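You operate a simulated robot arm through the tools that you are given. There is no shell and no other tool. Be economical: measure what you need, move in short steps, check, and stop when the job is done.

You are at the controls of a simulated two-armed robot. One attempt, no reset.

TASK
Take the cap off the grey bottle and lay it down on the bare end of the trestle table. Fetch the roll of grey tape from the wooden work shelf of the tall rack and set it on the bottom shelf of the tall rack. Take the green tag and leave it on top of the folded blue sheet. Take the yellow tag and put it on top of the square grey patch. Put the green scrub pad with a round knob on the teal pad. Take the black ring patch from the wooden work shelf of the tall rack and put it on the bottom shelf of the tall rack. Put two of the big glue pots from the top of the low bench on the top of the patch press bench. Take the grey rubber strip and leave it on top of the sheet pair with the black clip. Take the black rubber strip and leave it on top of the grey sheet pair with the white clip. Put the blue square patch on the third shelf from the bottom of the right steel bay away on the wooden work shelf of the tall rack. Any order will do. Set down upright: big glue pot.

The check looks at the end state, three seconds after you hand in, the way a careful person would. Anything else that was tipped, shoved, dropped, spilled or broken makes it a failure. A push-on lid holds only when it is set on centred and level and pressed home; a screw cap is set on level and turned clockwise until tight. Flat cloth is picked up by pressing the open fingertips on it (5 to 10 N) and closing them slowly along it; thin cloth reads only 2 to 8 mm in the jaws.

THE ROBOT
Two 7-joint arms with two-finger parallel grippers on one trunk, on a base that drives. Base frame: it is fixed to the floor where the robot stands at the start and does not move with it; the origin is under the middle of the robot, x ahead of it, y to its left, z up. Readings come in m, rad, newtons and seconds.
The left shoulder is at the start at [0.07, 0.163, 1.07], the right one opposite. With the tool pointing down near the work surface each hand reaches from about 0.1 to 0.64 m from the robot's upright axis, wherever it stands, measured 20 degrees to its own side. Places, roughly: big glue pot [-4.5, 1.5, 0.75]; black ring patch (9x9x3 cm) [3.3, 9.9, 0.9]; black rubber strip (15x4x3 cm) [7.4, -2.2, 0.8]; blue square patch (10x10x3 cm) [8.5, -2.6, 1.2]; bottom shelf of the tall rack [3.7, 9.9, 0.3]; folded blue sheet (26x17x3 cm) [7.6, 9.5, 0.3]; green scrub pad with a round knob (6x5x5 cm) [3.7, 9.9, 0.9]; green tag [4.25, 9.75, 1]; grey bottle (8x8x23 cm) [0.6, -0.2, 0.7]; grey rubber strip (15x4x3 cm) [7.2, -2.2, 0.8]; roll of grey tape (10x10x5 cm) [4.6, 9.8, 0.9]; sheet pair with the black clip [6, 1.25, 0.25]; sheet pair with the white clip [8.75, -2.5, 1.25]; square grey patch [4.75, 10, 1]; teal pad (10x8x2 cm) [4, 9.8, 0.9]; top of the patch press bench [-2.3, 1.1, 0.8]; wooden work shelf of the tall rack [3.7, 9.8, 0.9]; yellow tag [4.25, 9.75, 1]. Payload 3.43 kg a hand.
The tool frame of a hand sits at the grasp point between the pads (the TCP): z along the fingers, y along the line on which they close. The tips reach 0.034 m beyond it. Largest opening 0.128 m; finger width 0.024, thickness 0.012; the body of the gripper, 0.048 by 0.13 m, starts 0.096 m behind the TCP.
Orientation is told as [roll, pitch, yaw] about the base's x, y, z axes, in that order, counted from this pose: with the fingers straight down and closing along the base's y, the tool's x points along the base's -x, its y along +y and its z along -z.

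THE INTERFACE
- The arms move only by the tool arm_command. It takes "left_plan", "right_plan" or both (then of equal length, played together; a hand with none holds still); each is a list of rows, each a list of 7 numbers: the turn, a rotation vector about the base's x, y, z in rad, then the shift along the base's x, y, z in m, then the finger opening in m, from 0 to 0.128. In form: [[ax, ay, az, x, y, z, claw], ...]. A call has 1 to 12 rows; each row shifts and turns the commanded pose from where the row before left it. A row lasts 0.2 s, in which the tool goes at most 0.05 m and 0.15 rad; a call with a longer step from one row to the next is refused whole, and so is a gripper value outside its range. A pose out of reach is approached as far as the arm can. The call stops where the force on the tool passes 40 N (or 10 N more than at its start, if that is more) or the arm is blocked; 0.2 s more then pass. Each finger travels about 0.153 m/s and halts on what it meets, pressing with about 38 N; the grip force reading is that of the motor and also rises with nothing between the fingers. The clock runs only during rows and for 0.2 s after the last one: add rows that do not move to give the fingers time. The reply holds the time, the measured pose of the TCP, the force on the tool along the base axes, the opening and the grip force, in the units named above and with some noise, with the torque about the TCP (base axes, N m) and any sound that the robot's microphone picked up, and new pictures: "views" is both (left out), scene, wrist or none (wrist: the cameras of the hands that moved).
- Cameras (640 x 400 px; columns grow to the right, rows downward): "scene" is now at [0.1238, -0.0126, 1.3124]; the picture's right is [-0.15, -0.99, 0.00], its down [-0.57, 0.09, -0.81] and it looks along [0.80, -0.13, -0.58] (base axes); focal length 270 px, centre (320, 200). "left" rides on the left gripper at [0.076, 0.011, -0.16] in its tool frame; the picture's right is [-0.15, 0.99, 0.00], its down [-0.88, -0.13, -0.46] and it looks along [-0.45, -0.07, 0.89] (tool axes); focal length 234 px, centre (320, 200). "right" rides on the right gripper at [0.076, -0.011, -0.16] in its tool frame; the picture's right is [0.15, 0.99, 0.00], its down [-0.88, 0.13, -0.46] and it looks along [-0.45, 0.07, 0.89] (tool axes); focal length 234 px, centre (320, 200).
- lift_body(by): slides the trunk up (or, below 0, down) by that many m; the arms and the scene camera ride with it, the base frame stays. It gives what a move gives, with no picture.
- drive_base(legs): drives the robot by 1 to 6 legs, each [ahead, left, turn to the left] in m, m and rad, along the robot's own axes; the way and the turn of a leg run together, so that a leg with both is an arc; at most 1.5 m and 3.142 rad a leg. The arms and the cameras ride along, it lands a little off, and it stops where it bumps. It gives what a move gives, and a new picture of the scene camera.
- pan_tilt(pan, tilt): turns the head with the scene camera to pan (to the left, within 1.501 rad either way) and tilt (down, from -0.506 to 1.204), counted from straight ahead of the robot. It gives what a move gives, and a new picture of the scene camera.
- pixel_to_xyz(camera, pixels): for up to 12 pixels [column, row] of the newest picture of that camera ("zoom" is the newest enlarged one), the place [x, y, z] in the base frame of the surface seen there, good to about 0.002 m, but the place of the scene camera against the robot may be out by one fixed shift of up to 0.025 m in any direction. No time passes.
- zoom(camera, box): a new picture of the part [left, top, right, bottom] of that camera's present view, enlarged. No time passes.
- finish_job(): hands the job in; it is judged then, once.

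Keep the steps short. Do not move on a guess: measure, check each grasp and each placing, and mend mistakes. In all there are 357 turns and 360 pictures (those below and enlarged ones count). Leave the grippers open and the arms clear of the work at the hand-in unless told otherwise, and finish with a single line.

The tools are called after ">>>" by a JSON object that holds its "method" and its "body". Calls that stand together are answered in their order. arm_command: Moves the arms, as the interface text tells. Its arguments: {"type":"object","properties":{"left_plan":{"type":"array"},"right_plan":{"type":"array"},"views":{"type":"string","enum":["both","scene","wrist","none"]}},"required":[]} The other tools are called the same way: lift_body (by) slides the trunk up or down; drive_base (legs) drives the base; pan_tilt (pan, tilt) turns the head that bears the scene camera; pixel_to_xyz (camera, pixels) gives the place of the surface under pixels of a picture; zoom (camera, box) takes an enlarged picture of a part of a camera's view; finish_job () hands the job in.

At the start:

```text
time: 0.0
left_ee_pos: [0.5119, 0.1035, 1.0589]
left_tcp_rot: [0.001, -0.001, 0.002]
left_force: [-0.6, -0.2, 1.1]
left_torque: [0.02, 0.02, -0.02]
left_grip_width: 0.128
left_gripper_force: 0.1
right_ee_pos: [0.5056, -0.4196, 1.0649]
right_tcp_rot: [0.0, 0.0, 0.001]
right_force: [-0.5, -0.4, 0.1]
right_torque: [0.04, 0.0, 0.01]
right_grip_width: 0.1279
right_gripper_force: 0.0
trunk travel left (down, up): [-0.55, 0.39]
robot x, y, heading: [0.0029, 0.0001, -0.0]
head pan, tilt: [-0.155, 0.62]
```

scene: 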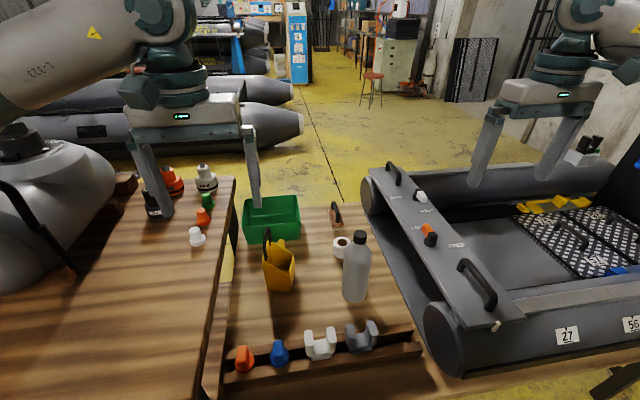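
right: 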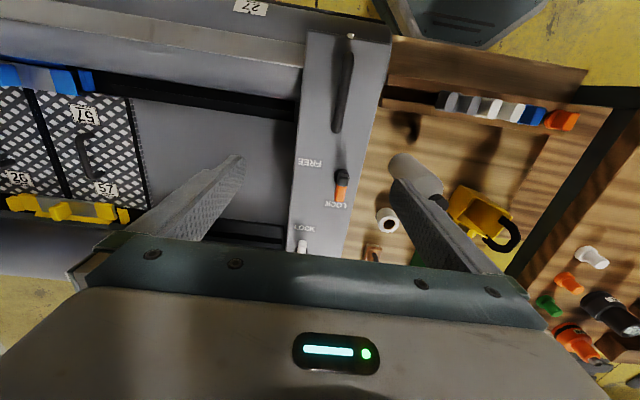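
left: 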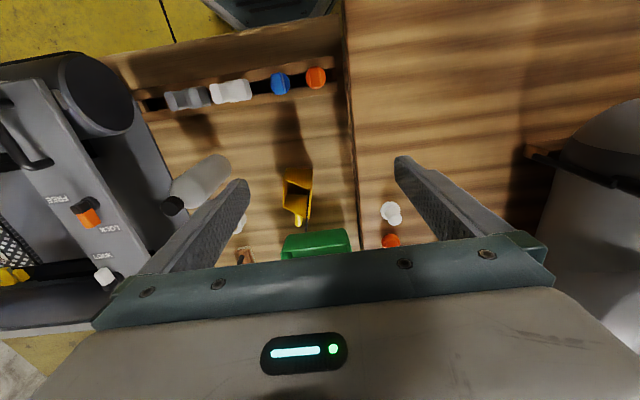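

I see the grey bottle at about (357,268) with its dark cap at (360,237). I'll enlarge that part and measure the cap, the bottle and the table around them.

>>> {"method": "zoom", "body": {"camera": "scene", "box": [220, 180, 460, 380]}}

>>> {"method": "pixel_to_xyz", "body": {"camera": "scene", "pixels": [[360, 234], [360, 241], [357, 270], [353, 298], [320, 300], [220, 290], [150, 290], [100, 330], [210, 210], [290, 230], [340, 248], [278, 275]]}}

>>> {"method": "pixel_to_xyz", "body": {"camera": "right", "pixels": [[415, 175], [440, 200], [388, 220], [405, 160], [410, 105]]}}

```text
2.00 times, centred on (340, 280) of scene
```

zoom: 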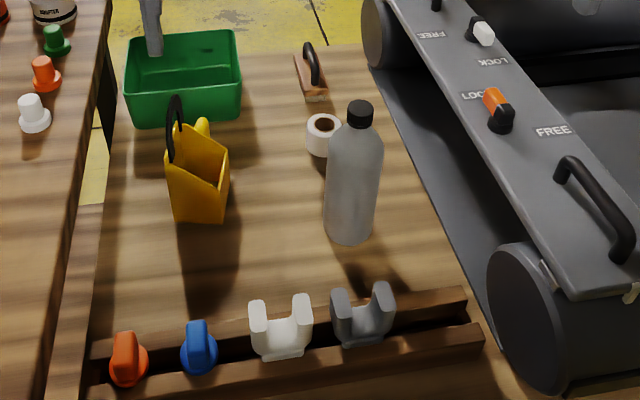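

```text
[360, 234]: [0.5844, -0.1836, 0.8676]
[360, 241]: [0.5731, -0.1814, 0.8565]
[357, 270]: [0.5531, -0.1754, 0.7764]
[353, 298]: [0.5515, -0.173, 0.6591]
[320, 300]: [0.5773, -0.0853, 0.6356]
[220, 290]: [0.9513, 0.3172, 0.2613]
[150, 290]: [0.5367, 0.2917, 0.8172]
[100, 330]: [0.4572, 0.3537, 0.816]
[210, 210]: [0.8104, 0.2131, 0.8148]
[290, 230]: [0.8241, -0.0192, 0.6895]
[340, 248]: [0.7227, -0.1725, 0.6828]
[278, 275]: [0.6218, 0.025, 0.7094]
```

```text
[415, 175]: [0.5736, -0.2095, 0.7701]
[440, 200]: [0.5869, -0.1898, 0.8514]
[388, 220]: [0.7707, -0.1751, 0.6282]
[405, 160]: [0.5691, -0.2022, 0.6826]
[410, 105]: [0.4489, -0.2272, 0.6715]
```

The bottle stands on the low table (z≈0.635), and a higher table (0.816) is on the left. I'll look around to find which one is the trestle table.

>>> {"method": "pan_tilt", "body": {"pan": 0.7, "tilt": 0.6}}

>>> {"method": "pan_tilt", "body": {"pan": 0.1, "tilt": 1.1}}

>>> {"method": "pan_tilt", "body": {"pan": -1.0, "tilt": 0.6}}

```text
time: 1.2
left_ee_pos: [0.5116, 0.1021, 1.0602]
left_tcp_rot: [0.001, 0.0, 0.0]
left_force: [0.0, 0.3, -0.1]
left_torque: [-0.02, 0.0, -0.02]
left_grip_width: 0.1279
left_gripper_force: 0.0
right_ee_pos: [0.5051, -0.4202, 1.0654]
right_tcp_rot: [0.0, -0.001, -0.001]
right_force: [0.7, 0.1, 0.1]
right_torque: [0.01, 0.06, 0.02]
right_grip_width: 0.1281
right_gripper_force: 0.0
trunk travel left (down, up): [-0.55, 0.39]
robot x, y, heading: [-0.004, 0.0021, 0.001]
head pan, tilt: [0.7, 0.6]
```

scene: 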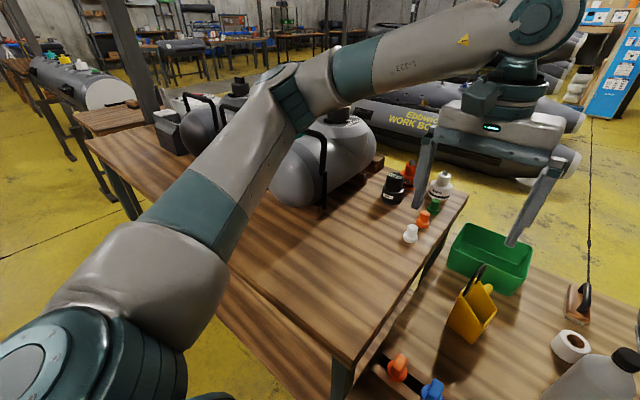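

```text
time: 2.2
left_ee_pos: [0.5115, 0.1026, 1.058]
left_tcp_rot: [0.002, 0.0, -0.001]
left_force: [-0.5, -0.3, -0.2]
left_torque: [0.0, -0.01, -0.01]
left_grip_width: 0.1283
left_gripper_force: 0.0
right_ee_pos: [0.5051, -0.4213, 1.0654]
right_tcp_rot: [0.0, 0.001, 0.0]
right_force: [0.3, 0.0, -1.3]
right_torque: [0.01, 0.03, 0.0]
right_grip_width: 0.1279
right_gripper_force: 0.2
trunk travel left (down, up): [-0.55, 0.39]
robot x, y, heading: [-0.0014, -0.0029, -0.002]
head pan, tilt: [0.099, 1.1]
```

scene: 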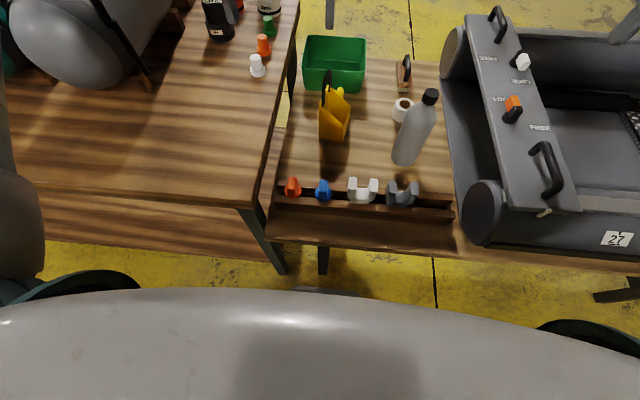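

```text
time: 3.5
left_ee_pos: [0.5117, 0.1016, 1.0579]
left_tcp_rot: [0.002, -0.001, 0.001]
left_force: [0.8, 0.3, 0.0]
left_torque: [-0.01, 0.02, -0.02]
left_grip_width: 0.1282
left_gripper_force: 0.0
right_ee_pos: [0.5045, -0.4207, 1.0653]
right_tcp_rot: [0.0, 0.001, 0.0]
right_force: [0.6, 0.0, -0.4]
right_torque: [0.01, 0.03, 0.0]
right_grip_width: 0.1282
right_gripper_force: 0.1
trunk travel left (down, up): [-0.55, 0.39]
robot x, y, heading: [0.0013, -0.0028, -0.001]
head pan, tilt: [-1.0, 0.6]
```

scene: 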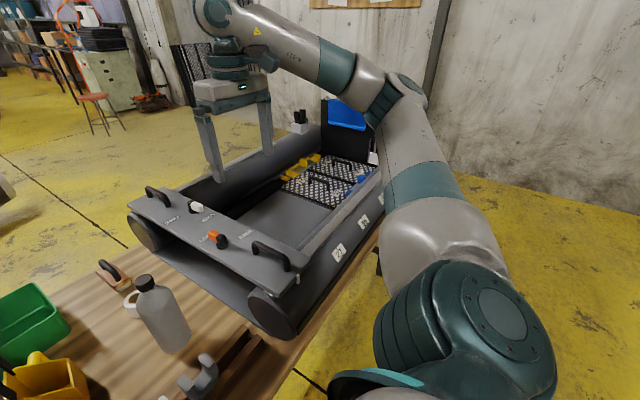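

I can't tell yet which table is on trestles. I'll back off about 0.8 m and look at both tables' legs and ends.

>>> {"method": "drive_base", "body": {"legs": [[-0.8, 0, 0]]}}

>>> {"method": "pan_tilt", "body": {"pan": -0.3, "tilt": 0.5}}

>>> {"method": "pan_tilt", "body": {"pan": 0.75, "tilt": 0.4}}

>>> {"method": "pan_tilt", "body": {"pan": 1.5, "tilt": 0.3}}

>>> {"method": "pan_tilt", "body": {"pan": -1.5, "tilt": 0.3}}

```text
time: 7.8
left_ee_pos: [-0.2866, 0.1026, 1.0594]
left_tcp_rot: [-0.001, 0.001, -0.001]
left_force: [-0.3, 0.1, -0.4]
left_torque: [-0.01, 0.0, -0.01]
left_grip_width: 0.128
left_gripper_force: 0.2
right_ee_pos: [-0.2916, -0.4206, 1.0648]
right_tcp_rot: [0.0, 0.001, 0.002]
right_force: [0.8, 0.5, 1.2]
right_torque: [-0.01, -0.04, -0.03]
right_grip_width: 0.1279
right_gripper_force: 0.1
trunk travel left (down, up): [-0.55, 0.39]
robot x, y, heading: [-0.8005, 0.0031, -0.0]
head pan, tilt: [-1.0, 0.6]
```

scene: 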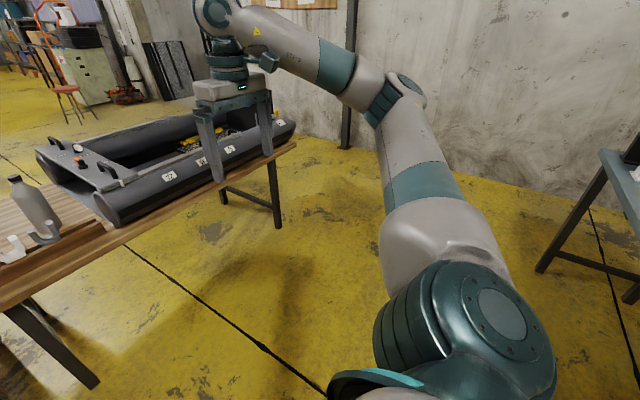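

```text
time: 8.8
left_ee_pos: [-0.2852, 0.1014, 1.059]
left_tcp_rot: [0.0, -0.001, 0.003]
left_force: [-0.1, 0.3, 1.0]
left_torque: [-0.02, 0.0, 0.0]
left_grip_width: 0.1279
left_gripper_force: 0.0
right_ee_pos: [-0.2914, -0.4208, 1.0664]
right_tcp_rot: [0.0, -0.001, 0.003]
right_force: [-0.4, 0.1, 0.9]
right_torque: [0.0, 0.01, -0.01]
right_grip_width: 0.1282
right_gripper_force: 0.1
trunk travel left (down, up): [-0.55, 0.39]
robot x, y, heading: [-0.7973, 0.0007, 0.001]
head pan, tilt: [-0.3, 0.499]
```

scene: 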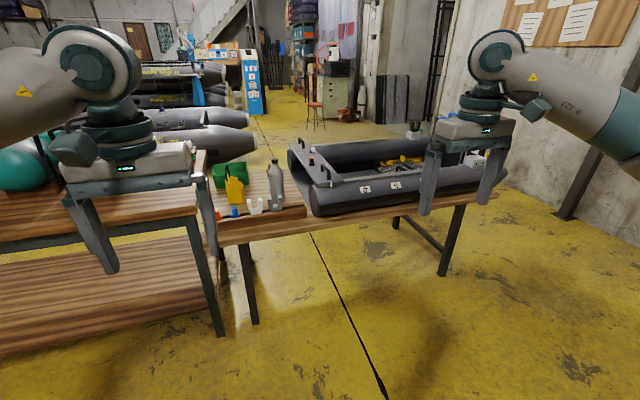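

```text
time: 10.1
left_ee_pos: [-0.2866, 0.1031, 1.0593]
left_tcp_rot: [0.0, -0.002, 0.001]
left_force: [0.1, 0.7, -0.3]
left_torque: [0.0, 0.01, 0.0]
left_grip_width: 0.128
left_gripper_force: 0.1
right_ee_pos: [-0.291, -0.4196, 1.065]
right_tcp_rot: [-0.001, 0.001, 0.002]
right_force: [0.9, -0.2, -0.8]
right_torque: [0.0, 0.02, -0.01]
right_grip_width: 0.1283
right_gripper_force: 0.0
trunk travel left (down, up): [-0.55, 0.39]
robot x, y, heading: [-0.7935, -0.0007, 0.003]
head pan, tilt: [0.75, 0.4]
```

scene: 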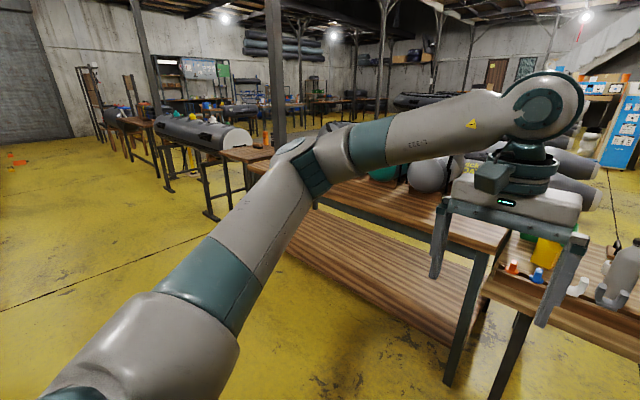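

```text
time: 11.2
left_ee_pos: [-0.2856, 0.1011, 1.0593]
left_tcp_rot: [-0.003, 0.0, 0.002]
left_force: [0.1, -0.8, 0.2]
left_torque: [0.02, 0.01, 0.0]
left_grip_width: 0.1279
left_gripper_force: 0.0
right_ee_pos: [-0.2907, -0.421, 1.0668]
right_tcp_rot: [0.0, 0.0, 0.002]
right_force: [0.2, -0.5, -0.4]
right_torque: [-0.03, -0.02, 0.0]
right_grip_width: 0.128
right_gripper_force: 0.0
trunk travel left (down, up): [-0.55, 0.39]
robot x, y, heading: [-0.7977, -0.0018, 0.004]
head pan, tilt: [1.499, 0.3]
```

scene: 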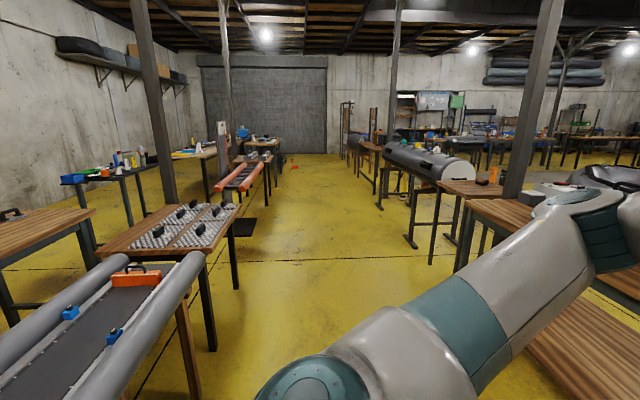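

```text
time: 13.8
left_ee_pos: [-0.2848, 0.1023, 1.0593]
left_tcp_rot: [0.0, 0.0, 0.003]
left_force: [-0.1, 0.1, 0.5]
left_torque: [0.0, 0.04, 0.01]
left_grip_width: 0.1278
left_gripper_force: 0.0
right_ee_pos: [-0.291, -0.4208, 1.0644]
right_tcp_rot: [0.001, -0.001, 0.003]
right_force: [-0.6, 0.3, -0.2]
right_torque: [0.02, -0.05, 0.01]
right_grip_width: 0.1278
right_gripper_force: 0.1
trunk travel left (down, up): [-0.55, 0.39]
robot x, y, heading: [-0.7975, 0.0005, 0.003]
head pan, tilt: [-1.499, 0.3]
```

scene: 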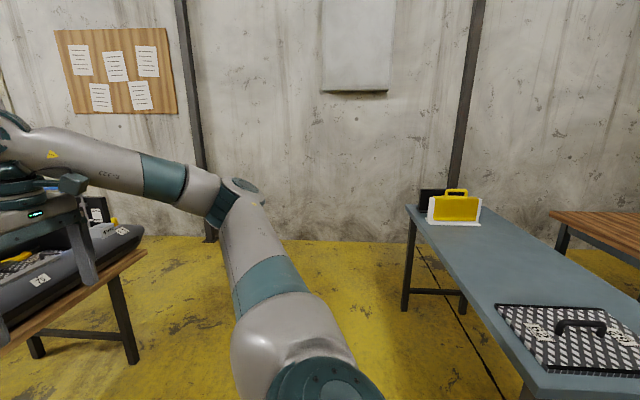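

The low table stands on trestle legs and carries the boat at its right end. Its left end, where the bottle is, must be the free end. I'll drive back to it, slightly further right.

>>> {"method": "drive_base", "body": {"legs": [[0.84, -0.1, 0]]}}

>>> {"method": "pan_tilt", "body": {"pan": -0.1, "tilt": 0.75}}

```text
time: 18.4
left_ee_pos: [0.558, 0.0009, 1.0589]
left_tcp_rot: [-0.002, -0.001, -0.001]
left_force: [0.2, 0.1, 0.4]
left_torque: [0.04, 0.01, 0.01]
left_grip_width: 0.1282
left_gripper_force: 0.1
right_ee_pos: [0.5523, -0.5224, 1.0646]
right_tcp_rot: [0.0, -0.001, 0.0]
right_force: [-0.2, -0.2, -0.3]
right_torque: [0.0, 0.01, -0.03]
right_grip_width: 0.1278
right_gripper_force: 0.0
trunk travel left (down, up): [-0.55, 0.39]
robot x, y, heading: [0.0461, -0.0997, -0.0]
head pan, tilt: [-1.499, 0.3]
```

scene: 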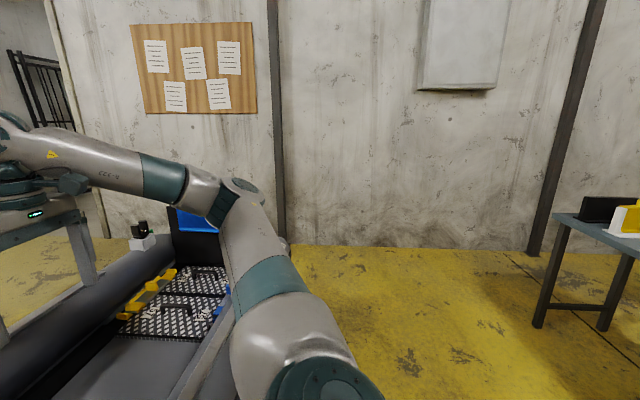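

```text
time: 19.9
left_ee_pos: [0.5584, 0.0018, 1.0588]
left_tcp_rot: [-0.001, -0.001, -0.001]
left_force: [0.7, 0.9, 0.5]
left_torque: [0.01, 0.03, -0.02]
left_grip_width: 0.1282
left_gripper_force: 0.2
right_ee_pos: [0.5516, -0.5206, 1.0648]
right_tcp_rot: [0.001, 0.001, 0.0]
right_force: [-0.1, 0.2, -0.1]
right_torque: [0.03, 0.02, 0.0]
right_grip_width: 0.1279
right_gripper_force: 0.0
trunk travel left (down, up): [-0.55, 0.39]
robot x, y, heading: [0.045, -0.0981, -0.003]
head pan, tilt: [-0.099, 0.75]
```

scene: 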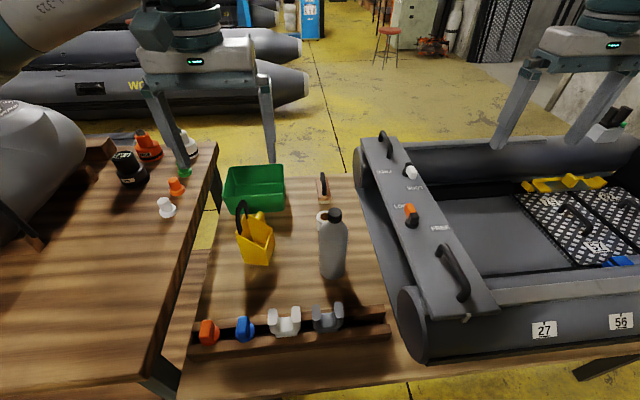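

I'll measure the bottle, cap, boat edge, yellow holder and clip rack from this view.

>>> {"method": "pixel_to_xyz", "body": {"camera": "scene", "pixels": [[335, 210], [335, 218], [333, 245], [332, 272], [365, 240], [395, 295], [398, 320], [326, 305], [285, 308], [255, 250], [252, 218], [300, 270]]}}

>>> {"method": "zoom", "body": {"camera": "scene", "box": [260, 180, 420, 280]}}

```text
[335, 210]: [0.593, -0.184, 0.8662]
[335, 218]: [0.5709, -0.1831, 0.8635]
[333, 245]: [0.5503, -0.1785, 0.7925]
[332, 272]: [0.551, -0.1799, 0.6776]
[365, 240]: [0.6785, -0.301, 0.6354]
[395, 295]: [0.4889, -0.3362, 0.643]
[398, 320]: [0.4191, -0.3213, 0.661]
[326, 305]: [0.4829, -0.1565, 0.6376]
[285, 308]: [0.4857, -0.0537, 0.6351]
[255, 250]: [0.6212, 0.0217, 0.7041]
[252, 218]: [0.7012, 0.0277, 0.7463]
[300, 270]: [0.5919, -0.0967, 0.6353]
```

```text
4.00 times, centred on (340, 230) of scene
```

zoom: 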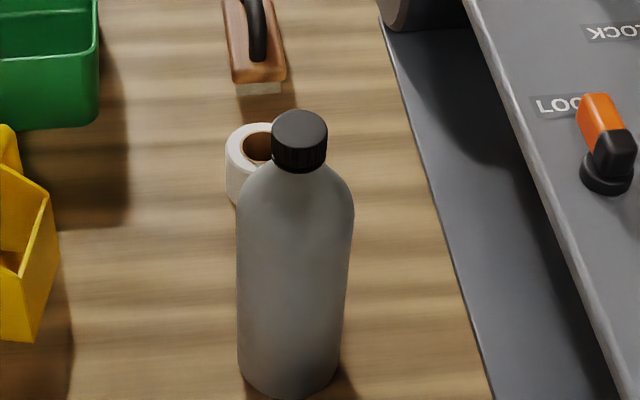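

The cap is a ribbed screw cap about 3 cm wide, top at about (0.59,-0.184,0.866). My plan is to hold the bottle with the left hand, tilted 60°, and unscrew with the right from above. First I'll tilt the left hand back clear of everything.

>>> {"method": "arm_command", "body": {"left_plan": [[0, -0.15, 0, -0.022, 0, -0.012, 0.128], [0, -0.15, 0, -0.022, 0, -0.012, 0.128], [0, -0.15, 0, -0.022, 0, -0.012, 0.128], [0, -0.15, 0, -0.022, -0.005, -0.012, 0.128], [0, -0.15, 0, -0.022, -0.005, -0.012, 0.128], [0, -0.15, 0, -0.022, -0.01, -0.012, 0.128], [0, -0.15, 0, -0.022, -0.01, -0.012, 0.128], [0, 0, -0.1, 0, -0.02, -0.01, 0.128], [0, 0, -0.1, 0, -0.02, -0.01, 0.128], [0, 0, -0.1, 0, -0.02, -0.01, 0.128]], "views": "both"}}

```text
time: 22.1
left_ee_pos: [0.4898, -0.1774, 0.9918]
left_tcp_rot: [-0.002, -1.048, -0.301]
left_force: [0.3, -0.8, -0.1]
left_torque: [0.03, -0.01, 0.0]
left_grip_width: 0.128
left_gripper_force: 0.0
left hand out of reach, approached as far as the arm can: row 4, 5, 6, 7, 9
right_ee_pos: [0.5522, -0.5212, 1.0645]
right_tcp_rot: [0.002, -0.001, -0.002]
right_force: [0.0, 0.5, -0.6]
right_torque: [-0.01, 0.01, 0.04]
right_grip_width: 0.1279
right_gripper_force: 0.1
trunk travel left (down, up): [-0.55, 0.39]
robot x, y, heading: [0.0466, -0.0988, 0.003]
head pan, tilt: [-0.099, 0.75]
```

scene: 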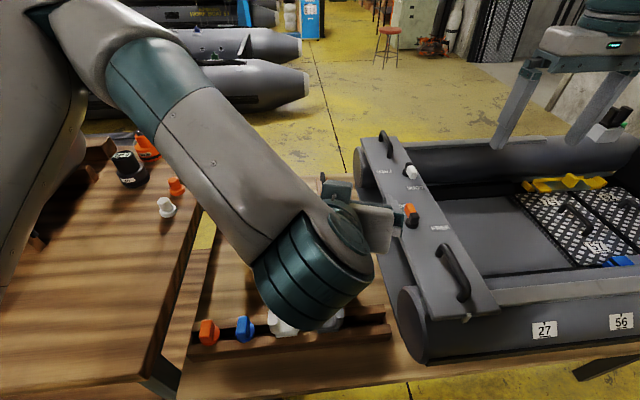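
left: 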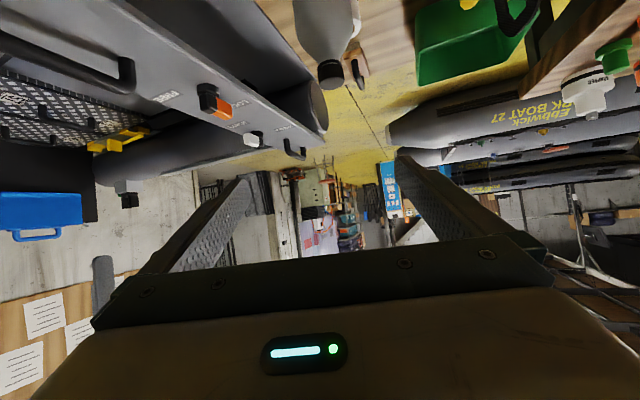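

The arm can't pull the hand that far back, but it can still come in from above with the fingers on either side of the bottle. I'll measure the bottle in the left wrist picture, where the cap shows at about (330,72).

>>> {"method": "pixel_to_xyz", "body": {"camera": "left", "pixels": [[330, 65], [330, 75], [325, 40], [300, 30], [345, 30], [322, 15]]}}

>>> {"method": "zoom", "body": {"camera": "left", "box": [270, 0, 430, 100]}}

```text
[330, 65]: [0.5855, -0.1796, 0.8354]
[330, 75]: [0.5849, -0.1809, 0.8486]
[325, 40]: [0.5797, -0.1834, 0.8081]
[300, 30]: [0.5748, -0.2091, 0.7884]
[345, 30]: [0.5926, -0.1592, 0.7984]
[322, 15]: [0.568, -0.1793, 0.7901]
```

```text
4.00 times, centred on (350, 50) of left
```

zoom: 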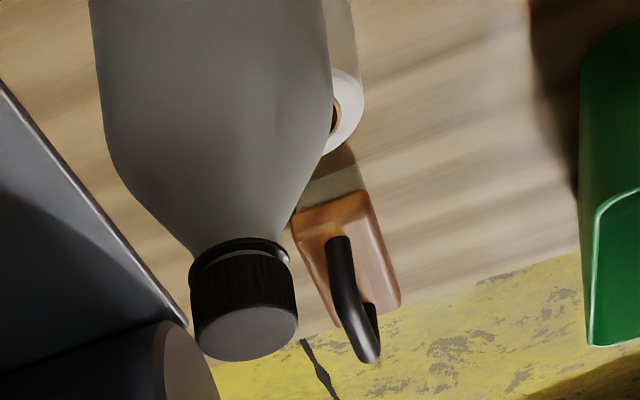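

Taking both cameras together, the bottle axis is about (0.601,-0.186). I'll check the cap's top face in the left picture, then move the left hand over the bottle and look again.

>>> {"method": "pixel_to_xyz", "body": {"camera": "left", "pixels": [[331, 82], [331, 85], [325, 80], [340, 80]]}}

>>> {"method": "arm_command", "body": {"left_plan": [[0, 0, 0, 0.03, -0.002, -0.005, 0.128], [0, 0, 0, 0.03, -0.002, -0.005, 0.128], [0, 0, 0, 0.03, -0.002, -0.005, 0.128], [0, 0, 0, 0.018, -0.002, -0.005, 0.128], [0, 0, 0, 0, 0, 0, 0.128]], "views": "both"}}

```text
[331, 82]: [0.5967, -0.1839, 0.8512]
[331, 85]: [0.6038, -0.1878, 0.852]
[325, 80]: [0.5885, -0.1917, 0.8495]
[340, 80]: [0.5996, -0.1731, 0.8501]
```

```text
time: 23.3
left_ee_pos: [0.5987, -0.1857, 0.9725]
left_tcp_rot: [0.0, -1.049, -0.301]
left_force: [0.4, -0.5, 0.3]
left_torque: [-0.01, 0.05, -0.04]
left_grip_width: 0.1278
left_gripper_force: 0.0
right_ee_pos: [0.5524, -0.5204, 1.065]
right_tcp_rot: [0.0, 0.001, -0.001]
right_force: [0.2, -0.6, 0.1]
right_torque: [-0.01, -0.02, 0.03]
right_grip_width: 0.1279
right_gripper_force: 0.2
trunk travel left (down, up): [-0.55, 0.39]
robot x, y, heading: [0.046, -0.0985, 0.005]
head pan, tilt: [-0.099, 0.75]
```

scene: 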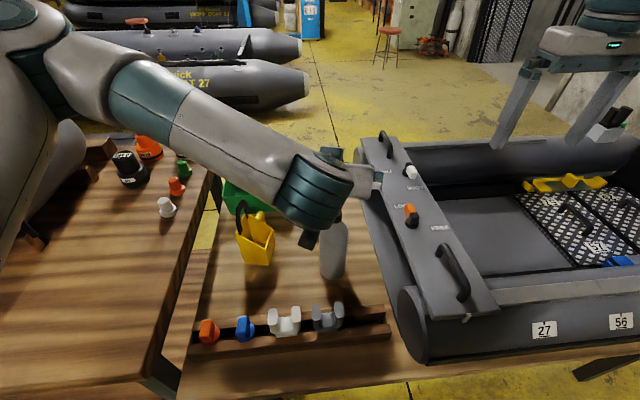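
left: 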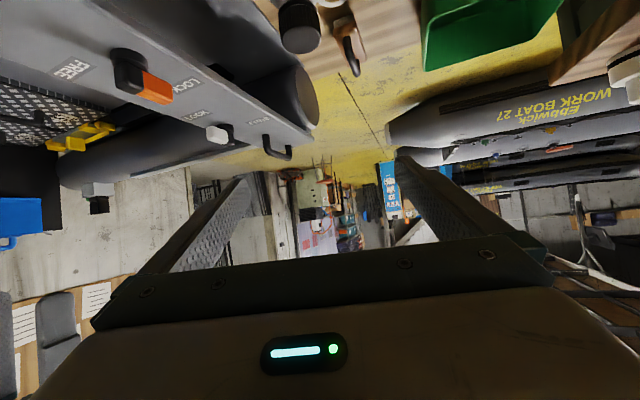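

The cap top is at about (0.600,-0.184,0.851), so the scene camera reads about 12 mm short in x and 15 mm high in z. Now I'll lower the left hand around the bottle.

>>> {"method": "arm_command", "body": {"left_plan": [[0, 0, 0, 0, 0, -0.04, 0.128], [0, 0, 0, 0, 0, -0.04, 0.128], [0, 0, 0, 0, 0, -0.04, 0.128], [0, 0, 0, 0, 0, -0.04, 0.128], [0, 0, 0, 0, 0, -0.04, 0.128], [0, 0, 0, 0.0, 0, -0.035, 0.128], [0, 0, 0, 0, 0, 0, 0.128]], "views": "both"}}

```text
time: 24.9
left_ee_pos: [0.5983, -0.1831, 0.7373]
left_tcp_rot: [-0.002, -1.05, -0.298]
left_force: [-0.1, 0.7, -0.3]
left_torque: [-0.05, 0.01, -0.03]
left_grip_width: 0.1279
left_gripper_force: 0.1
right_ee_pos: [0.5511, -0.519, 1.0645]
right_tcp_rot: [0.0, 0.001, 0.0]
right_force: [0.0, 0.6, 0.0]
right_torque: [0.02, 0.01, 0.02]
right_grip_width: 0.1281
right_gripper_force: 0.1
trunk travel left (down, up): [-0.55, 0.39]
robot x, y, heading: [0.046, -0.0977, -0.004]
head pan, tilt: [-0.099, 0.75]
```

scene: 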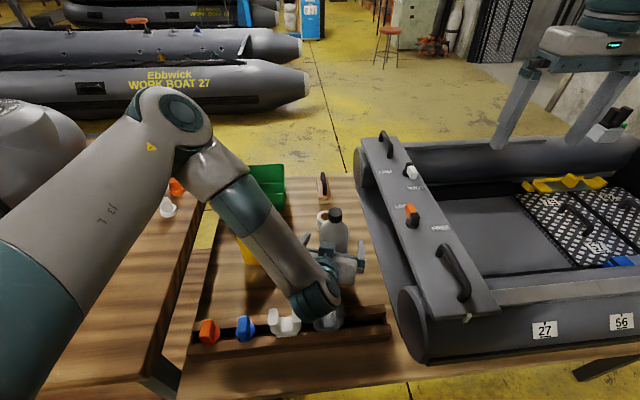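
left: 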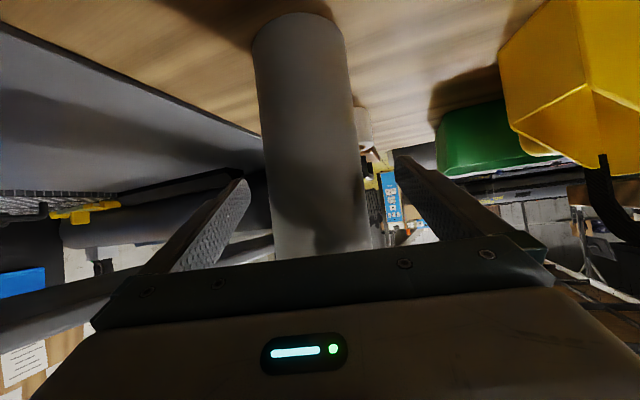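

The bottle sits between the fingers. I'll close slowly.

>>> {"method": "arm_command", "body": {"left_plan": [[0, 0, 0, 0, 0, 0, 0.1], [0, 0, 0, 0, 0, 0, 0.085], [0, 0, 0, 0, 0, 0, 0.075], [0, 0, 0, 0, 0, 0, 0.065], [0, 0, 0, 0, 0, 0, 0.06], [0, 0, 0, 0, 0, 0, 0.06]], "views": "scene"}}

```text
time: 26.3
left_ee_pos: [0.5992, -0.1838, 0.738]
left_tcp_rot: [0.0, -1.048, -0.3]
left_force: [-0.2, -0.6, 1.4]
left_torque: [-0.01, -0.06, -0.03]
left_grip_width: 0.0695
left_gripper_force: 37.7
right_ee_pos: [0.5514, -0.521, 1.0654]
right_tcp_rot: [-0.001, 0.0, -0.003]
right_force: [0.1, -0.1, 0.0]
right_torque: [0.02, 0.02, 0.0]
right_grip_width: 0.128
right_gripper_force: 0.0
trunk travel left (down, up): [-0.55, 0.39]
robot x, y, heading: [0.0448, -0.1014, 0.004]
head pan, tilt: [-0.099, 0.75]
```

scene: 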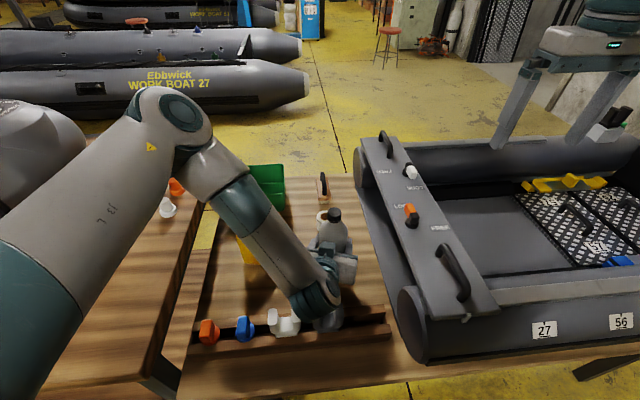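

I hold the bottle at a width of 0.0695. Next I'll bring the right hand above the cap, turned to yaw -1.2, ready to unscrew counter-clockwise.

>>> {"method": "arm_command", "body": {"right_plan": [[0, 0, -0.15, 0.006, 0.042, -0.005, 0.1], [0, 0, -0.15, 0.006, 0.042, -0.005, 0.08], [0, 0, -0.15, 0.006, 0.042, -0.005, 0.07], [0, 0, -0.15, 0.006, 0.042, -0.005, 0.07], [0, 0, -0.15, 0.006, 0.042, -0.005, 0.07], [0, 0, -0.15, 0.006, 0.042, -0.005, 0.07], [0, 0, -0.15, 0.006, 0.042, -0.005, 0.07], [0, 0, -0.15, 0.007, 0.043, -0.005, 0.07], [0, 0, 0, 0, 0, 0, 0.07]], "views": "both"}}

```text
time: 28.3
left_ee_pos: [0.5986, -0.1831, 0.7379]
left_tcp_rot: [0.002, -1.049, -0.303]
left_force: [0.5, -0.2, 0.6]
left_torque: [-0.04, -0.01, 0.01]
left_grip_width: 0.0696
left_gripper_force: 37.9
right_ee_pos: [0.6017, -0.1865, 1.0255]
right_tcp_rot: [0.002, -0.001, -1.203]
right_force: [0.1, -0.1, 0.7]
right_torque: [0.02, -0.03, 0.0]
right_grip_width: 0.07
right_gripper_force: 0.0
trunk travel left (down, up): [-0.55, 0.39]
robot x, y, heading: [0.0481, -0.0998, 0.0]
head pan, tilt: [-0.099, 0.75]
```

scene: 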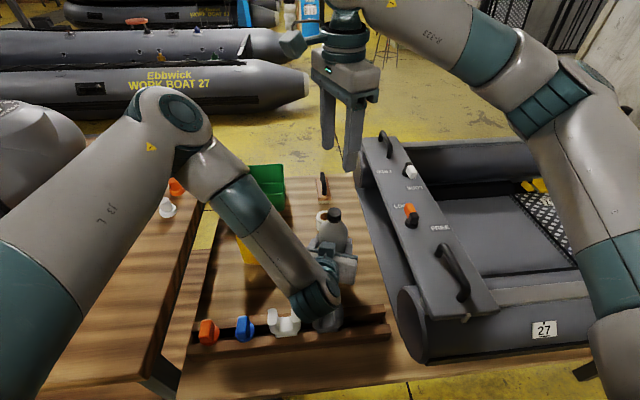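
right: 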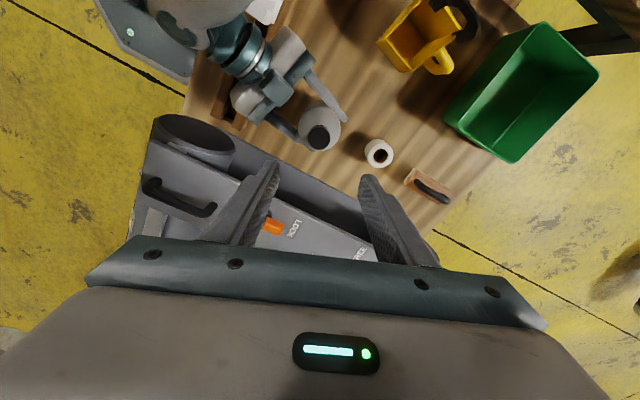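

I'll measure the cap top in the right wrist picture, at about (319,137).

>>> {"method": "pixel_to_xyz", "body": {"camera": "right", "pixels": [[319, 133], [319, 138], [313, 135], [325, 135], [319, 128], [319, 143], [330, 118]]}}

>>> {"method": "zoom", "body": {"camera": "right", "box": [280, 90, 360, 160]}}

```text
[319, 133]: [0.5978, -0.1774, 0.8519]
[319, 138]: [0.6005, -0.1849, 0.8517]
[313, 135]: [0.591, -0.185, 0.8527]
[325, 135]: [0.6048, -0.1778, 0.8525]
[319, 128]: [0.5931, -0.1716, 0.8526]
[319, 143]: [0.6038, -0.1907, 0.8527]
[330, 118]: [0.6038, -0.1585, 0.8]
```

```text
5.71 times, centred on (320, 125) of right
```

zoom: 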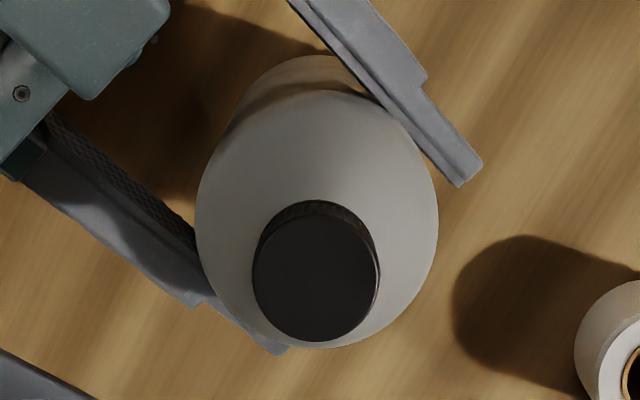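

The cap centre is (0.6005,-0.185), top at 0.852. I'll come down over it with the tips at about 0.823.

>>> {"method": "arm_command", "body": {"right_plan": [[0, 0, 0, -0.001, 0.0015, -0.045, 0.06], [0, 0, 0, 0, 0, -0.045, 0.055], [0, 0, 0, 0, 0, -0.04, 0.05], [0, 0, 0, 0, 0, -0.025, 0.05], [0, 0, 0, 0, 0, -0.013, 0.05], [0, 0, 0, 0, 0, 0, 0.05]], "views": "both"}}

```text
time: 29.7
left_ee_pos: [0.5989, -0.1831, 0.7379]
left_tcp_rot: [-0.001, -1.049, -0.299]
left_force: [-0.4, -0.7, 1.5]
left_torque: [0.01, 0.03, 0.01]
left_grip_width: 0.0696
left_gripper_force: 38.0
right_ee_pos: [0.6014, -0.1835, 0.8555]
right_tcp_rot: [0.0, 0.0, -1.201]
right_force: [-0.5, 0.0, 0.1]
right_torque: [0.01, -0.02, 0.01]
right_grip_width: 0.0497
right_gripper_force: 0.1
trunk travel left (down, up): [-0.55, 0.39]
robot x, y, heading: [0.0465, -0.0991, -0.004]
head pan, tilt: [-0.099, 0.75]
```

scene: 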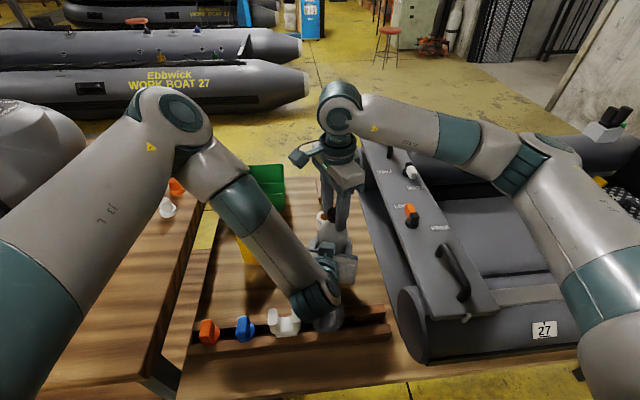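
right: 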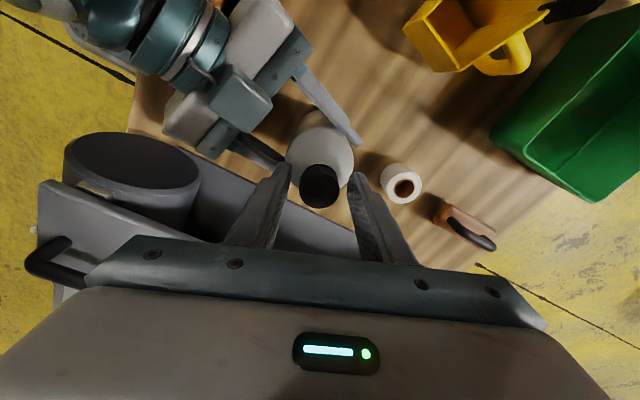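

I'll close on the cap and turn counter-clockwise.

>>> {"method": "arm_command", "body": {"right_plan": [[0, 0, 0, 0, 0, 0, 0.035], [0, 0, 0, 0, 0, 0, 0.025], [0, 0, 0, 0, 0, 0, 0.02], [0, 0, 0.1, 0, 0, 0.0001, 0.02], [0, 0, 0.1, 0, 0, 0.0001, 0.02], [0, 0, 0.1, 0, 0, 0.0001, 0.02], [0, 0, 0.1, 0, 0, 0.0001, 0.02], [0, 0, 0.1, 0, 0, 0.0001, 0.02], [0, 0, 0.1, 0, 0, 0.0001, 0.02], [0, 0, 0.1, 0, 0, 0.0001, 0.02], [0, 0, 0.1, 0, 0, 0.0001, 0.02]], "views": "wrist"}}

```text
time: 32.1
left_ee_pos: [0.5978, -0.1827, 0.7377]
left_tcp_rot: [0.0, -1.049, -0.299]
left_force: [-7.8, 12.3, 5.1]
left_torque: [-1.0, -0.39, -0.03]
left_grip_width: 0.0693
left_gripper_force: 37.8
right_ee_pos: [0.5998, -0.1837, 0.8587]
right_tcp_rot: [0.002, 0.0, -0.399]
right_force: [5.8, -11.5, -1.9]
right_torque: [-0.24, -0.14, -0.01]
right_grip_width: 0.0294
right_gripper_force: 37.8
trunk travel left (down, up): [-0.55, 0.39]
robot x, y, heading: [0.0455, -0.1008, 0.0]
head pan, tilt: [-0.099, 0.75]
```

right: 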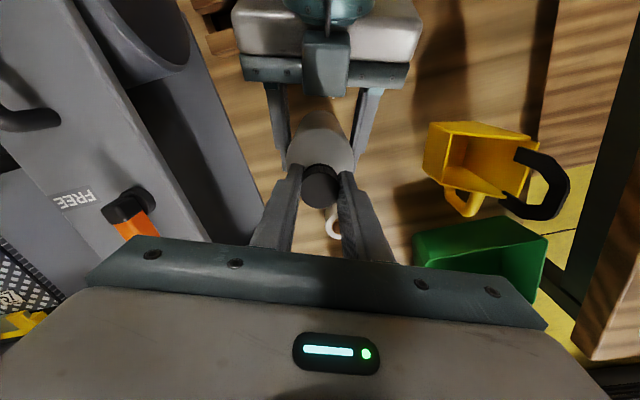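

The hand turned without slipping, and there is some sideways force. I'll go on turning and watch the forces.

>>> {"method": "arm_command", "body": {"right_plan": [[0, 0, 0.13, 0, 0, 0.0002, 0.02], [0, 0, 0.13, 0, 0, 0.0002, 0.02], [0, 0, 0.13, 0, 0, 0.0002, 0.02], [0, 0, 0.13, 0, 0, 0.0002, 0.02], [0, 0, 0.13, 0, 0, 0.0002, 0.02], [0, 0, 0.13, 0, 0, 0.0002, 0.02], [0, 0, 0.13, 0, 0, 0.0002, 0.02], [0, 0, 0.13, 0, 0, 0.0002, 0.02], [0, 0, 0.13, 0, 0, 0.0002, 0.02], [0, 0, 0.13, 0, 0, 0.0002, 0.02]], "views": "wrist"}}

```text
time: 34.3
left_ee_pos: [0.5993, -0.1828, 0.7376]
left_tcp_rot: [0.001, -1.052, -0.299]
left_force: [-5.0, 16.9, 8.1]
left_torque: [-1.37, -0.62, 0.01]
left_grip_width: 0.0695
left_gripper_force: 38.1
right_ee_pos: [0.5989, -0.183, 0.8599]
right_tcp_rot: [0.0, 0.003, 0.902]
right_force: [5.3, -15.1, -10.0]
right_torque: [-0.62, -0.02, -0.02]
right_grip_width: 0.0293
right_gripper_force: 37.6
trunk travel left (down, up): [-0.55, 0.39]
robot x, y, heading: [0.0444, -0.0993, 0.005]
head pan, tilt: [-0.099, 0.75]
```

right: 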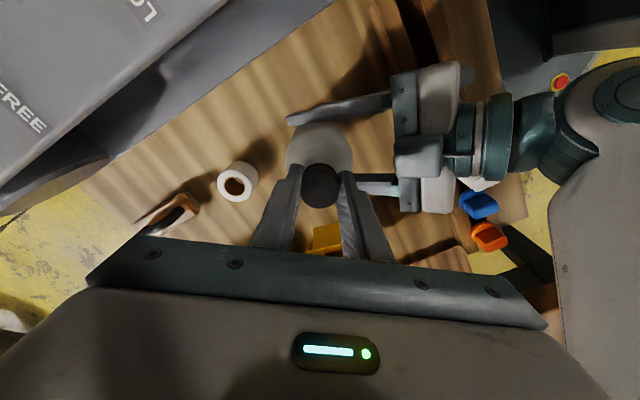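

No slip so far. I'll turn a little further with no lift, then release and wind the wrist back.

>>> {"method": "arm_command", "body": {"right_plan": [[0, 0, 0.14, 0, 0, 0, 0.02], [0, 0, 0.14, 0, 0, 0, 0.02], [0, 0, 0.14, 0, 0, 0, 0.02], [0, 0, 0.14, 0, 0, 0, 0.02], [0, 0, 0.14, 0, 0, 0, 0.02], [0, 0, 0, 0, 0, 0, 0.05], [0, 0, 0, 0, 0, 0, 0.05]], "views": "wrist"}}

>>> {"method": "pixel_to_xyz", "body": {"camera": "right", "pixels": [[320, 180], [320, 185], [314, 185], [327, 185], [320, 150]]}}

```text
time: 35.9
left_ee_pos: [0.5988, -0.1846, 0.7372]
left_tcp_rot: [-0.002, -1.05, -0.301]
left_force: [-0.9, -0.4, 1.9]
left_torque: [-0.05, 0.11, -0.02]
left_grip_width: 0.0692
left_gripper_force: 38.0
right_ee_pos: [0.5993, -0.1823, 0.8604]
right_tcp_rot: [0.001, -0.001, 1.252]
right_force: [-0.3, 0.6, -0.2]
right_torque: [0.0, -0.02, 0.01]
right_grip_width: 0.0502
right_gripper_force: 0.0
right hand out of reach, approached as far as the arm can: row 3, 4, 5
trunk travel left (down, up): [-0.55, 0.39]
robot x, y, heading: [0.0482, -0.1022, 0.002]
head pan, tilt: [-0.099, 0.75]
```

right: 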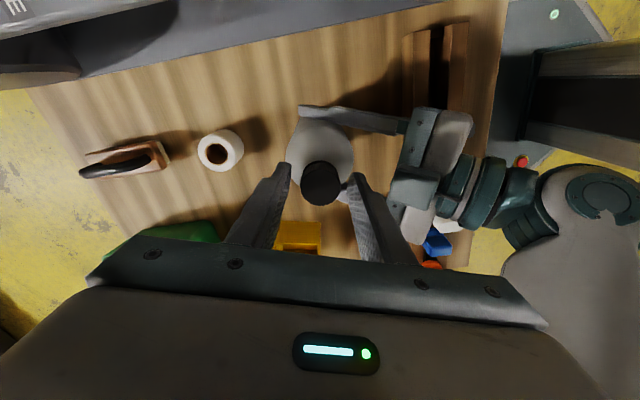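

```text
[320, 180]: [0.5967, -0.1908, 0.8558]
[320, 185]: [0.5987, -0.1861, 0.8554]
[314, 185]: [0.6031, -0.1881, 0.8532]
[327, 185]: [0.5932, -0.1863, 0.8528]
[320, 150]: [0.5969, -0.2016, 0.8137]
```

The cap has risen about 2–3 mm, so it is unscrewing. I'll wind the wrist back with the fingers open and centre better (y -0.003).

>>> {"method": "arm_command", "body": {"right_plan": [[0, 0, -0.15, 0, -0.001, 0, 0.05], [0, 0, -0.15, 0, -0.001, 0, 0.05], [0, 0, -0.15, 0, -0.001, 0, 0.05], [0, 0, -0.15, 0, 0, 0, 0.05], [0, 0, -0.15, 0, 0, 0, 0.05], [0, 0, -0.15, 0, 0, 0, 0.05], [0, 0, -0.15, 0, 0, 0, 0.05], [0, 0, -0.15, 0, 0, 0, 0.05], [0, 0, -0.15, 0, 0, 0, 0.05], [0, 0, -0.15, 0, 0, 0, 0.05], [0, 0, -0.15, 0, 0, 0, 0.05], [0, 0, -0.15, 0, 0, 0, 0.05]], "views": "none"}}

>>> {"method": "arm_command", "body": {"right_plan": [[0, 0, -0.15, 0, 0, 0, 0.05], [0, 0, -0.15, 0, 0, 0, 0.05], [0, 0, -0.15, 0, 0, 0, 0.05], [0, 0, -0.15, 0, 0, 0, 0.05], [0, 0, -0.12, 0, 0, 0, 0.05], [0, 0, 0, 0, 0, 0, 0.05]], "views": "none"}}

>>> {"method": "arm_command", "body": {"right_plan": [[0, 0, 0, 0, 0, 0, 0.035], [0, 0, 0, 0, 0, 0, 0.025], [0, 0, 0, 0, 0, 0, 0.02], [0, 0, 0.13, 0, 0, 0.0002, 0.02], [0, 0, 0.13, 0, 0, 0.0002, 0.02], [0, 0, 0.13, 0, 0, 0.0002, 0.02], [0, 0, 0.13, 0, 0, 0.0002, 0.02], [0, 0, 0.13, 0, 0, 0.0002, 0.02], [0, 0, 0.13, 0, 0, 0.0002, 0.02], [0, 0, 0.13, 0, 0, 0.0002, 0.02], [0, 0, 0.13, 0, 0, 0.0002, 0.02], [0, 0, 0.13, 0, 0, 0.0002, 0.02]], "views": "wrist"}}

```text
time: 38.5
left_ee_pos: [0.5993, -0.1836, 0.7384]
left_tcp_rot: [-0.001, -1.048, -0.301]
left_force: [0.6, 0.0, -0.4]
left_torque: [-0.02, 0.0, 0.01]
left_grip_width: 0.0693
left_gripper_force: 38.4
right_ee_pos: [0.5991, -0.1835, 0.8599]
right_tcp_rot: [0.002, -0.002, -0.553]
right_force: [-0.1, 0.0, -0.7]
right_torque: [-0.02, -0.01, -0.01]
right_grip_width: 0.05
right_gripper_force: 0.1
trunk travel left (down, up): [-0.55, 0.39]
robot x, y, heading: [0.0431, -0.0996, 0.004]
head pan, tilt: [-0.099, 0.75]
```

```text
time: 39.9
left_ee_pos: [0.5989, -0.1837, 0.738]
left_tcp_rot: [-0.001, -1.05, -0.298]
left_force: [-0.2, -0.3, -0.1]
left_torque: [0.03, -0.02, 0.0]
left_grip_width: 0.0693
left_gripper_force: 38.3
right_ee_pos: [0.5992, -0.1852, 0.8603]
right_tcp_rot: [0.0, 0.0, -1.271]
right_force: [-0.3, -0.5, -0.6]
right_torque: [0.03, -0.01, 0.0]
right_grip_width: 0.05
right_gripper_force: 0.1
trunk travel left (down, up): [-0.55, 0.39]
robot x, y, heading: [0.0477, -0.1015, -0.001]
head pan, tilt: [-0.099, 0.75]
```

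```text
time: 42.5
left_ee_pos: [0.599, -0.1848, 0.737]
left_tcp_rot: [-0.001, -1.049, -0.3]
left_force: [-6.7, -12.1, 0.2]
left_torque: [1.28, -0.16, 0.01]
left_grip_width: 0.0684
left_gripper_force: 38.1
right_ee_pos: [0.6002, -0.1849, 0.8614]
right_tcp_rot: [0.003, -0.001, -0.094]
right_force: [5.4, 10.7, -0.7]
right_torque: [0.13, -0.59, -0.03]
right_grip_width: 0.0295
right_gripper_force: 38.4
trunk travel left (down, up): [-0.55, 0.39]
robot x, y, heading: [0.045, -0.1064, -0.003]
head pan, tilt: [-0.099, 0.75]
```

right: 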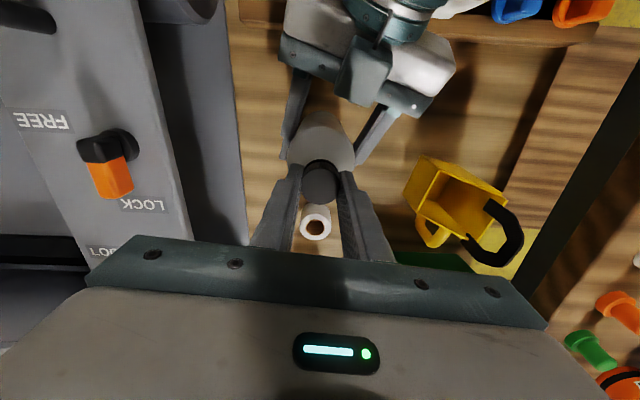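

I'll carry on to the wrist limit.

>>> {"method": "arm_command", "body": {"right_plan": [[0, 0, 0.13, 0, 0, 0.0003, 0.02], [0, 0, 0.13, 0, 0, 0.0003, 0.02], [0, 0, 0.13, 0, 0, 0.0003, 0.02], [0, 0, 0.13, 0, 0, 0.0003, 0.02], [0, 0, 0.13, 0, 0, 0.0003, 0.02], [0, 0, 0.13, 0, 0, 0.0003, 0.02], [0, 0, 0.13, 0, 0, 0.0003, 0.02], [0, 0, 0.13, 0, 0, 0.0003, 0.02], [0, 0, 0.13, 0, 0, 0.0003, 0.02], [0, 0, 0.13, 0, 0, 0.0003, 0.02]], "views": "none"}}

>>> {"method": "arm_command", "body": {"right_plan": [[0, 0, 0, 0, 0, 0.004, 0.02], [0, 0, 0, 0, 0, 0.004, 0.02]], "views": "wrist"}}

```text
time: 44.7
left_ee_pos: [0.5993, -0.1829, 0.7368]
left_tcp_rot: [0.003, -1.048, -0.299]
left_force: [2.1, -9.8, 1.2]
left_torque: [1.1, 0.14, 0.02]
left_grip_width: 0.0695
left_gripper_force: 38.0
right_ee_pos: [0.5995, -0.1868, 0.8654]
right_tcp_rot: [-0.001, 0.002, 1.203]
right_force: [-2.1, 10.5, -2.0]
right_torque: [0.21, 0.01, -0.06]
right_grip_width: 0.0294
right_gripper_force: 37.8
trunk travel left (down, up): [-0.55, 0.39]
robot x, y, heading: [0.051, -0.1046, 0.001]
head pan, tilt: [-0.099, 0.75]
```

```text
time: 45.3
left_ee_pos: [0.5985, -0.1806, 0.7367]
left_tcp_rot: [0.001, -1.047, -0.299]
left_force: [0.9, 0.3, 0.4]
left_torque: [0.02, -0.02, -0.02]
left_grip_width: 0.0691
left_gripper_force: 38.1
right_ee_pos: [0.5991, -0.1859, 0.8731]
right_tcp_rot: [-0.002, 0.002, 1.2]
right_force: [0.0, -0.1, -0.5]
right_torque: [0.01, 0.02, -0.01]
right_grip_width: 0.0292
right_gripper_force: 38.1
trunk travel left (down, up): [-0.55, 0.39]
robot x, y, heading: [0.0482, -0.0995, 0.001]
head pan, tilt: [-0.099, 0.75]
```

right: 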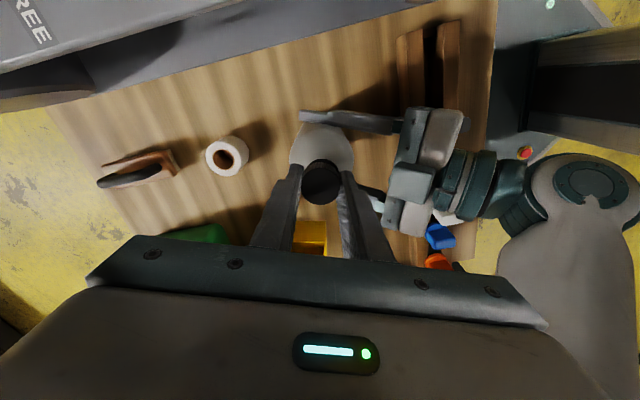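

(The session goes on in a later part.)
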